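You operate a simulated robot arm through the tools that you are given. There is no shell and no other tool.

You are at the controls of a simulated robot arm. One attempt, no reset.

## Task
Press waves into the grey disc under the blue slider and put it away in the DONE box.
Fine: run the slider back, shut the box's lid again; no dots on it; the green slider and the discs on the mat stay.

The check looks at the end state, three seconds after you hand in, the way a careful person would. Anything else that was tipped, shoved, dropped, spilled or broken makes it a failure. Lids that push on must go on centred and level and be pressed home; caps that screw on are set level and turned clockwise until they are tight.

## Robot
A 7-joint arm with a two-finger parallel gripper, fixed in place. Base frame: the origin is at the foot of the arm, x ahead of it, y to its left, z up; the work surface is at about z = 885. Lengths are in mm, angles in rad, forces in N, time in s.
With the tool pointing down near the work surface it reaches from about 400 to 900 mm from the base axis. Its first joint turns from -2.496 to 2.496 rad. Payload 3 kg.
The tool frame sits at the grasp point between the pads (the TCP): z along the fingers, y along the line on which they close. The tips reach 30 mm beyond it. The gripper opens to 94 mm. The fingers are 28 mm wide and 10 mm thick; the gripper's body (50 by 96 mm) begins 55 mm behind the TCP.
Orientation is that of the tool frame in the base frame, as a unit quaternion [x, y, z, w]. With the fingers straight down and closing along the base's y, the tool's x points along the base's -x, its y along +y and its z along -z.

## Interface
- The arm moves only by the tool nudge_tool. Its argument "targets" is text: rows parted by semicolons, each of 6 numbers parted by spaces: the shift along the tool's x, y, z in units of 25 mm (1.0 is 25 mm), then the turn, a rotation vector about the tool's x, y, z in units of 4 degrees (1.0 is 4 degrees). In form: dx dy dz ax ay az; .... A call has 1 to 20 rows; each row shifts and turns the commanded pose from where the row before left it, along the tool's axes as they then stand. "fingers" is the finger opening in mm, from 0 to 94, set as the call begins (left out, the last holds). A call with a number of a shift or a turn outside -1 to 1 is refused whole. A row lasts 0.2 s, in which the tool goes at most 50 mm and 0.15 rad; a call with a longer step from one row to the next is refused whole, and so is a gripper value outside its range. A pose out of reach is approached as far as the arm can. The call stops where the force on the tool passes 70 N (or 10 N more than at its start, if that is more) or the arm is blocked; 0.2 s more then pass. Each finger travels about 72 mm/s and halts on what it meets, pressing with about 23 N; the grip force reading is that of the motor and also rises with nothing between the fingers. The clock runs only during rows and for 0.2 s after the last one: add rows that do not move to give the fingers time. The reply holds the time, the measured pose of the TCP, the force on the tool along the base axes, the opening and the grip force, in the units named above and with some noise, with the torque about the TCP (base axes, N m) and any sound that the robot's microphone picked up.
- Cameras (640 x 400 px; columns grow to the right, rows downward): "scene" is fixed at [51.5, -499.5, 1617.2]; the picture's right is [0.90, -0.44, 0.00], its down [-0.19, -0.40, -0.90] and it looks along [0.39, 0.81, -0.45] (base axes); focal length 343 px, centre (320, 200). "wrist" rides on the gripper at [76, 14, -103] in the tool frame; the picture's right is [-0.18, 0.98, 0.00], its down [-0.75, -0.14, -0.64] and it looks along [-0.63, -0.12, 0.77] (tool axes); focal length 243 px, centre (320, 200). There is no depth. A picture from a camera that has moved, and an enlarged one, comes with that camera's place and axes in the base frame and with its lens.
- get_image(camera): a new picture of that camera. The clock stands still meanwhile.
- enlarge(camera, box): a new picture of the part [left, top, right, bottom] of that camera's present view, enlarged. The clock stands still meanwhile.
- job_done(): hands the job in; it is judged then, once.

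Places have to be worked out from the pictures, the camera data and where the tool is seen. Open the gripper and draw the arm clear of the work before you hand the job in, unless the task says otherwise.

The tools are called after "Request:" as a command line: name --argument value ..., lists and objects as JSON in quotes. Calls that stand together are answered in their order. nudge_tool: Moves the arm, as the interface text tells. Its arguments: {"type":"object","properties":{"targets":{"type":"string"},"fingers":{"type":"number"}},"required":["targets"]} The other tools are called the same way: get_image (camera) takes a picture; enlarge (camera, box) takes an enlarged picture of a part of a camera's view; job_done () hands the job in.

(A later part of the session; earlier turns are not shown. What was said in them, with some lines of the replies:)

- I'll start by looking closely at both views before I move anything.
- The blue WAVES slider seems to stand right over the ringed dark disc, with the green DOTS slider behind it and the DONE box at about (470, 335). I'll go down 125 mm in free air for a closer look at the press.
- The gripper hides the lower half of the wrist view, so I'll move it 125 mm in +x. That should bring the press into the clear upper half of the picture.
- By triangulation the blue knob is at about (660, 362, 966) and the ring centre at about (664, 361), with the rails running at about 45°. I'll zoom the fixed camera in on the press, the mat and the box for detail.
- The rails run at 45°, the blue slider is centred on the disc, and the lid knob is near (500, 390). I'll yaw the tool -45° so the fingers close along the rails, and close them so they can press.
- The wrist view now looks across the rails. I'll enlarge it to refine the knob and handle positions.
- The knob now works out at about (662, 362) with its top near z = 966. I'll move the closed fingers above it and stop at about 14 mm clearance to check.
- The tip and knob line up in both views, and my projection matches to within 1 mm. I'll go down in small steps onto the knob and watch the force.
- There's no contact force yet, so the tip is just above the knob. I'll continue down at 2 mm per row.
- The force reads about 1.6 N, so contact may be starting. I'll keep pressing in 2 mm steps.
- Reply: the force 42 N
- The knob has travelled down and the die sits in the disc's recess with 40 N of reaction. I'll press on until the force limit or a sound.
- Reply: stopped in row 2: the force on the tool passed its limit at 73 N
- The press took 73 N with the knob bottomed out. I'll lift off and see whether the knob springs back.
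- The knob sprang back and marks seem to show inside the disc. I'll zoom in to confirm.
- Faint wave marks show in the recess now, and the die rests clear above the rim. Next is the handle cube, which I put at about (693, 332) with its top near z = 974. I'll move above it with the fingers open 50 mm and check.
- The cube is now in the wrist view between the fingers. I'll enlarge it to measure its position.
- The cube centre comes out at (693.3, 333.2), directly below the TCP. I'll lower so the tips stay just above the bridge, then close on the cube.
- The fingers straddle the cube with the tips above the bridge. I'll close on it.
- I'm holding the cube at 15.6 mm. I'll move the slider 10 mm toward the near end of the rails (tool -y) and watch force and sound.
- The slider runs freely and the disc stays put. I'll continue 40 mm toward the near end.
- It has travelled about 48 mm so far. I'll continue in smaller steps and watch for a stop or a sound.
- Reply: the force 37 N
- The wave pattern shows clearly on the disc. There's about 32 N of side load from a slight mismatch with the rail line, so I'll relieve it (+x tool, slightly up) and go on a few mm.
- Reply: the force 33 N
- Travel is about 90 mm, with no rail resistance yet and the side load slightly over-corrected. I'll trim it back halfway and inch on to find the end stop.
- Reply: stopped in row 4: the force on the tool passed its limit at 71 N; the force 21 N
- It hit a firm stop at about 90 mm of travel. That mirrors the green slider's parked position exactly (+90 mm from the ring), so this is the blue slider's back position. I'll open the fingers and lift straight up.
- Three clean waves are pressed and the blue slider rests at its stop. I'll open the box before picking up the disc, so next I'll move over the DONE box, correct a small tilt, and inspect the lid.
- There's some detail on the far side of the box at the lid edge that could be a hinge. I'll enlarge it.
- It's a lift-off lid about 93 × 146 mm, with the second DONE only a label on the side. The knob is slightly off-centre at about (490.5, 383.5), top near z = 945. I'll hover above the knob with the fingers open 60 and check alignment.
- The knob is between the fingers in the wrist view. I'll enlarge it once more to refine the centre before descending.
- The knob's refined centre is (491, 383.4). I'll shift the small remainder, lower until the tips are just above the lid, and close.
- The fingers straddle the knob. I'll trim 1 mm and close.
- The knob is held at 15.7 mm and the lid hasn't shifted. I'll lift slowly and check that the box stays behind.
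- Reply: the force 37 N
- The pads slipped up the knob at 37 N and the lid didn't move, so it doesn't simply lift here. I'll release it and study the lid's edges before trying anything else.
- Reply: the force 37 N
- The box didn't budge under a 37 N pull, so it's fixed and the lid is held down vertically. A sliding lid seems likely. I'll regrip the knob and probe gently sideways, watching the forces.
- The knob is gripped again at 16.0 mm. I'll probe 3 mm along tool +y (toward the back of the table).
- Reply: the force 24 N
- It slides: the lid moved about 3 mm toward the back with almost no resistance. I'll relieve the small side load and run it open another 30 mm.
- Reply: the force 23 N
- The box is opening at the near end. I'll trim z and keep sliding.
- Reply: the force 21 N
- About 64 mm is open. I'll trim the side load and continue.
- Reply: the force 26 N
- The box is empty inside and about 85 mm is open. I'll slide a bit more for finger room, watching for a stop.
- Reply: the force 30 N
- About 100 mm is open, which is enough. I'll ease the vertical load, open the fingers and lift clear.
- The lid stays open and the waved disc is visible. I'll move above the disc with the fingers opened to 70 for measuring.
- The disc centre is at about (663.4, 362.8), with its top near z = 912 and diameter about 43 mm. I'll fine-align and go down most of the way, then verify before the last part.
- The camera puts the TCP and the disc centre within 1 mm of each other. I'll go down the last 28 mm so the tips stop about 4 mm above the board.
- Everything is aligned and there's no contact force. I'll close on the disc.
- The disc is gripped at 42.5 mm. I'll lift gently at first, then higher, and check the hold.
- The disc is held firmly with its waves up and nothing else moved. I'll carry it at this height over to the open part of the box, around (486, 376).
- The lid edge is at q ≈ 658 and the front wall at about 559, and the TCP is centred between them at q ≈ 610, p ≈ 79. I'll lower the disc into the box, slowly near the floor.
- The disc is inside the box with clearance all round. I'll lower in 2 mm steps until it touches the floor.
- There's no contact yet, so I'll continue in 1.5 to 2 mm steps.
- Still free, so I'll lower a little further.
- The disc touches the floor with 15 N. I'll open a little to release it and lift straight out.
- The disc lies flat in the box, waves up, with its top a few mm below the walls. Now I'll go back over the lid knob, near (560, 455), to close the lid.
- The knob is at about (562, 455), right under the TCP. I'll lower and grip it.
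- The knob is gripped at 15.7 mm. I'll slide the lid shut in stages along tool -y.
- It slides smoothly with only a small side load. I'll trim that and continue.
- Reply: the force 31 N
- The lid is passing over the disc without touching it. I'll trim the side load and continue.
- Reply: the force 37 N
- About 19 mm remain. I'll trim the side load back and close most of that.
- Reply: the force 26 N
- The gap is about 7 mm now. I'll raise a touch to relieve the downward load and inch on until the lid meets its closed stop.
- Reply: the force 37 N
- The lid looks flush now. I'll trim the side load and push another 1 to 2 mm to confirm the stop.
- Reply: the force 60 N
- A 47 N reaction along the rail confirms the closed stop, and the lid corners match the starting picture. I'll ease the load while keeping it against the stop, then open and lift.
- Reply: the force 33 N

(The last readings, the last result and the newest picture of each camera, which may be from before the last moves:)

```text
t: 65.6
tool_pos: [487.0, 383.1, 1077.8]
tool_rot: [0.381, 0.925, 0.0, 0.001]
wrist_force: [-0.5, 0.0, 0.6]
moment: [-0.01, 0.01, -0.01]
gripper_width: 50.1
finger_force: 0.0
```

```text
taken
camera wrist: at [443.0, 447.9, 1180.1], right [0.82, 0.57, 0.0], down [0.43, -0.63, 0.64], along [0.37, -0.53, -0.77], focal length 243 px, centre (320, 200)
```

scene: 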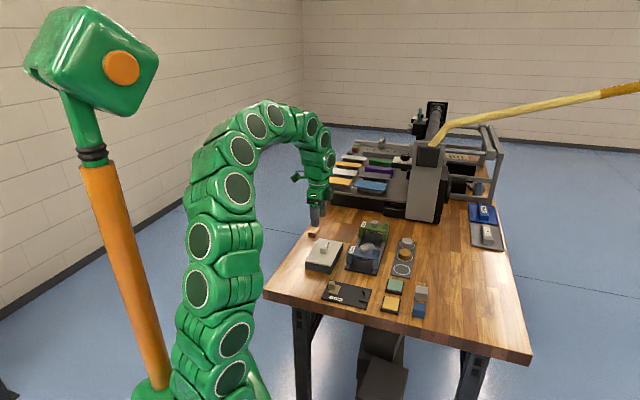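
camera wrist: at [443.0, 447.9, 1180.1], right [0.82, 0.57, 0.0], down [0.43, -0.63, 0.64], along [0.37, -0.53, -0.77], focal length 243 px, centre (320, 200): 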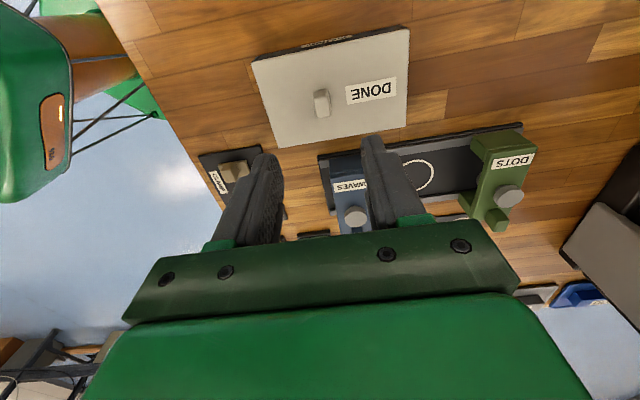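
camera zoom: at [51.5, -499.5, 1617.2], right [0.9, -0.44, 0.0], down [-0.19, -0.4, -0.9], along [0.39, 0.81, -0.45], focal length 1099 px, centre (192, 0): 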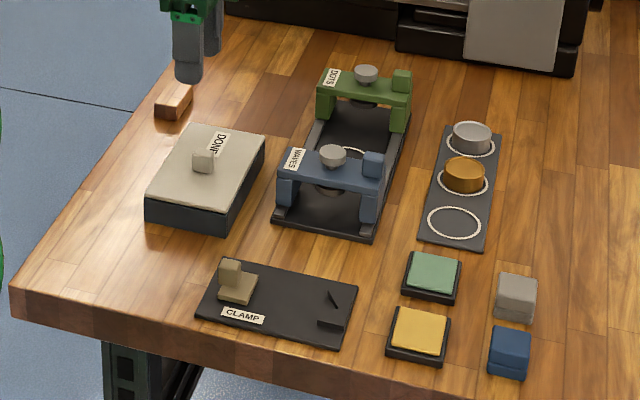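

The lid matches its starting position, and the green slider, mat discs and everything else are unchanged. I'll open the gripper fully, raise the arm clear, and do a last check on the blue slider.

Request:
nudge_tool --targets "0 0 -1 0 0 0; 0 0 -1 0 0 0; 0 0 -1 0 0 0; 0 0 -1 0 0 0; 0 0 -1 0 0 0; 0 0 0 0 0 0" --fingers 94

Request:
enlarge --camera "scene" --box '[335, 222, 415, 275]'

Request:
get_image --camera "scene"

Request:
get_image --camera "wrist"

```text
t: 67.0
tool_pos: [486.9, 385.3, 1200.1]
tool_rot: [0.382, 0.924, 0.0, 0.001]
wrist_force: [-0.3, 0.0, -0.7]
moment: [-0.03, 0.02, 0.03]
gripper_width: 94.0
finger_force: 0.1
```

```text
7.55 times, centred on (375, 248) of scene
camera zoom: at [51.5, -499.5, 1617.2], right [0.9, -0.44, 0.0], down [-0.19, -0.4, -0.9], along [0.39, 0.81, -0.45], focal length 2591 px, centre (-95, -166)
```

zoom: 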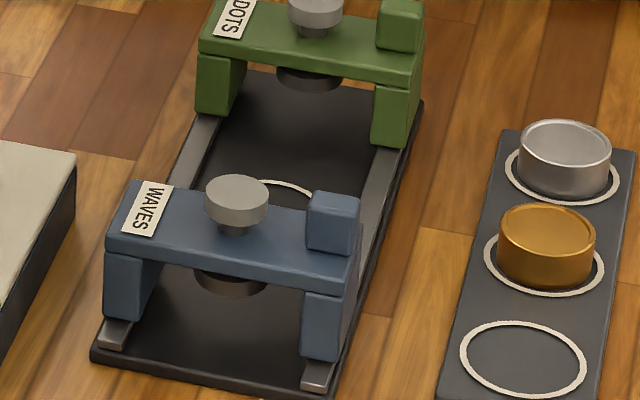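

```text
taken
```

scene: 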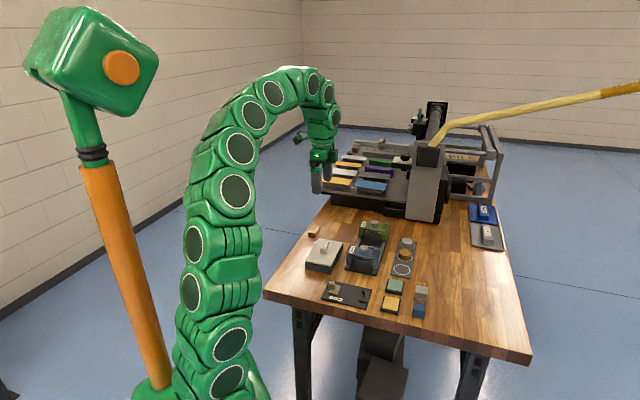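

```text
taken
camera wrist: at [444.3, 449.9, 1302.7], right [0.82, 0.57, 0.0], down [0.43, -0.63, 0.64], along [0.36, -0.53, -0.77], focal length 243 px, centre (320, 200)
```

wrist: 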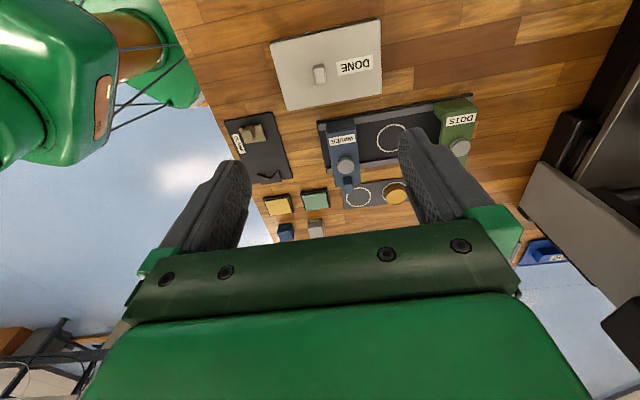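

The end state is as asked:
- **Disc:** pressed with waves only and lying in the DONE box.
- **Box lid:** slid shut against its stop.
- **Blue slider:** back at its end stop, mirroring the untouched green slider.
- **Mat discs:** in place.
- **Arm:** clear, with the gripper open.

I'm handing the job in now.

Request:
job_done

```text
The job is handed in.
```

The grey disc has three waves pressed into it and is in the DONE box with the lid shut. I've handed the job in; no verdict came back.

- **Disc:** it lies flat, waves up, with no dots on it.
- **Lid:** it slides rather than lifts. My first attempt to lift it only slipped the fingers up the knob; neither lid nor box moved. I closed it against its stop, and it matches the starting picture.
- **Blue slider:** I took "run the slider back" to mean parking it at its own end of the rails. It started over the disc and now sits against its end stop, about 90 mm from the ring, mirroring the green slider. If you meant back over the ring, that part is wrong.
- **Everything else:** the green slider, the mat discs and the other things on the table look unchanged from the start.

The gripper is open and the arm is raised clear.
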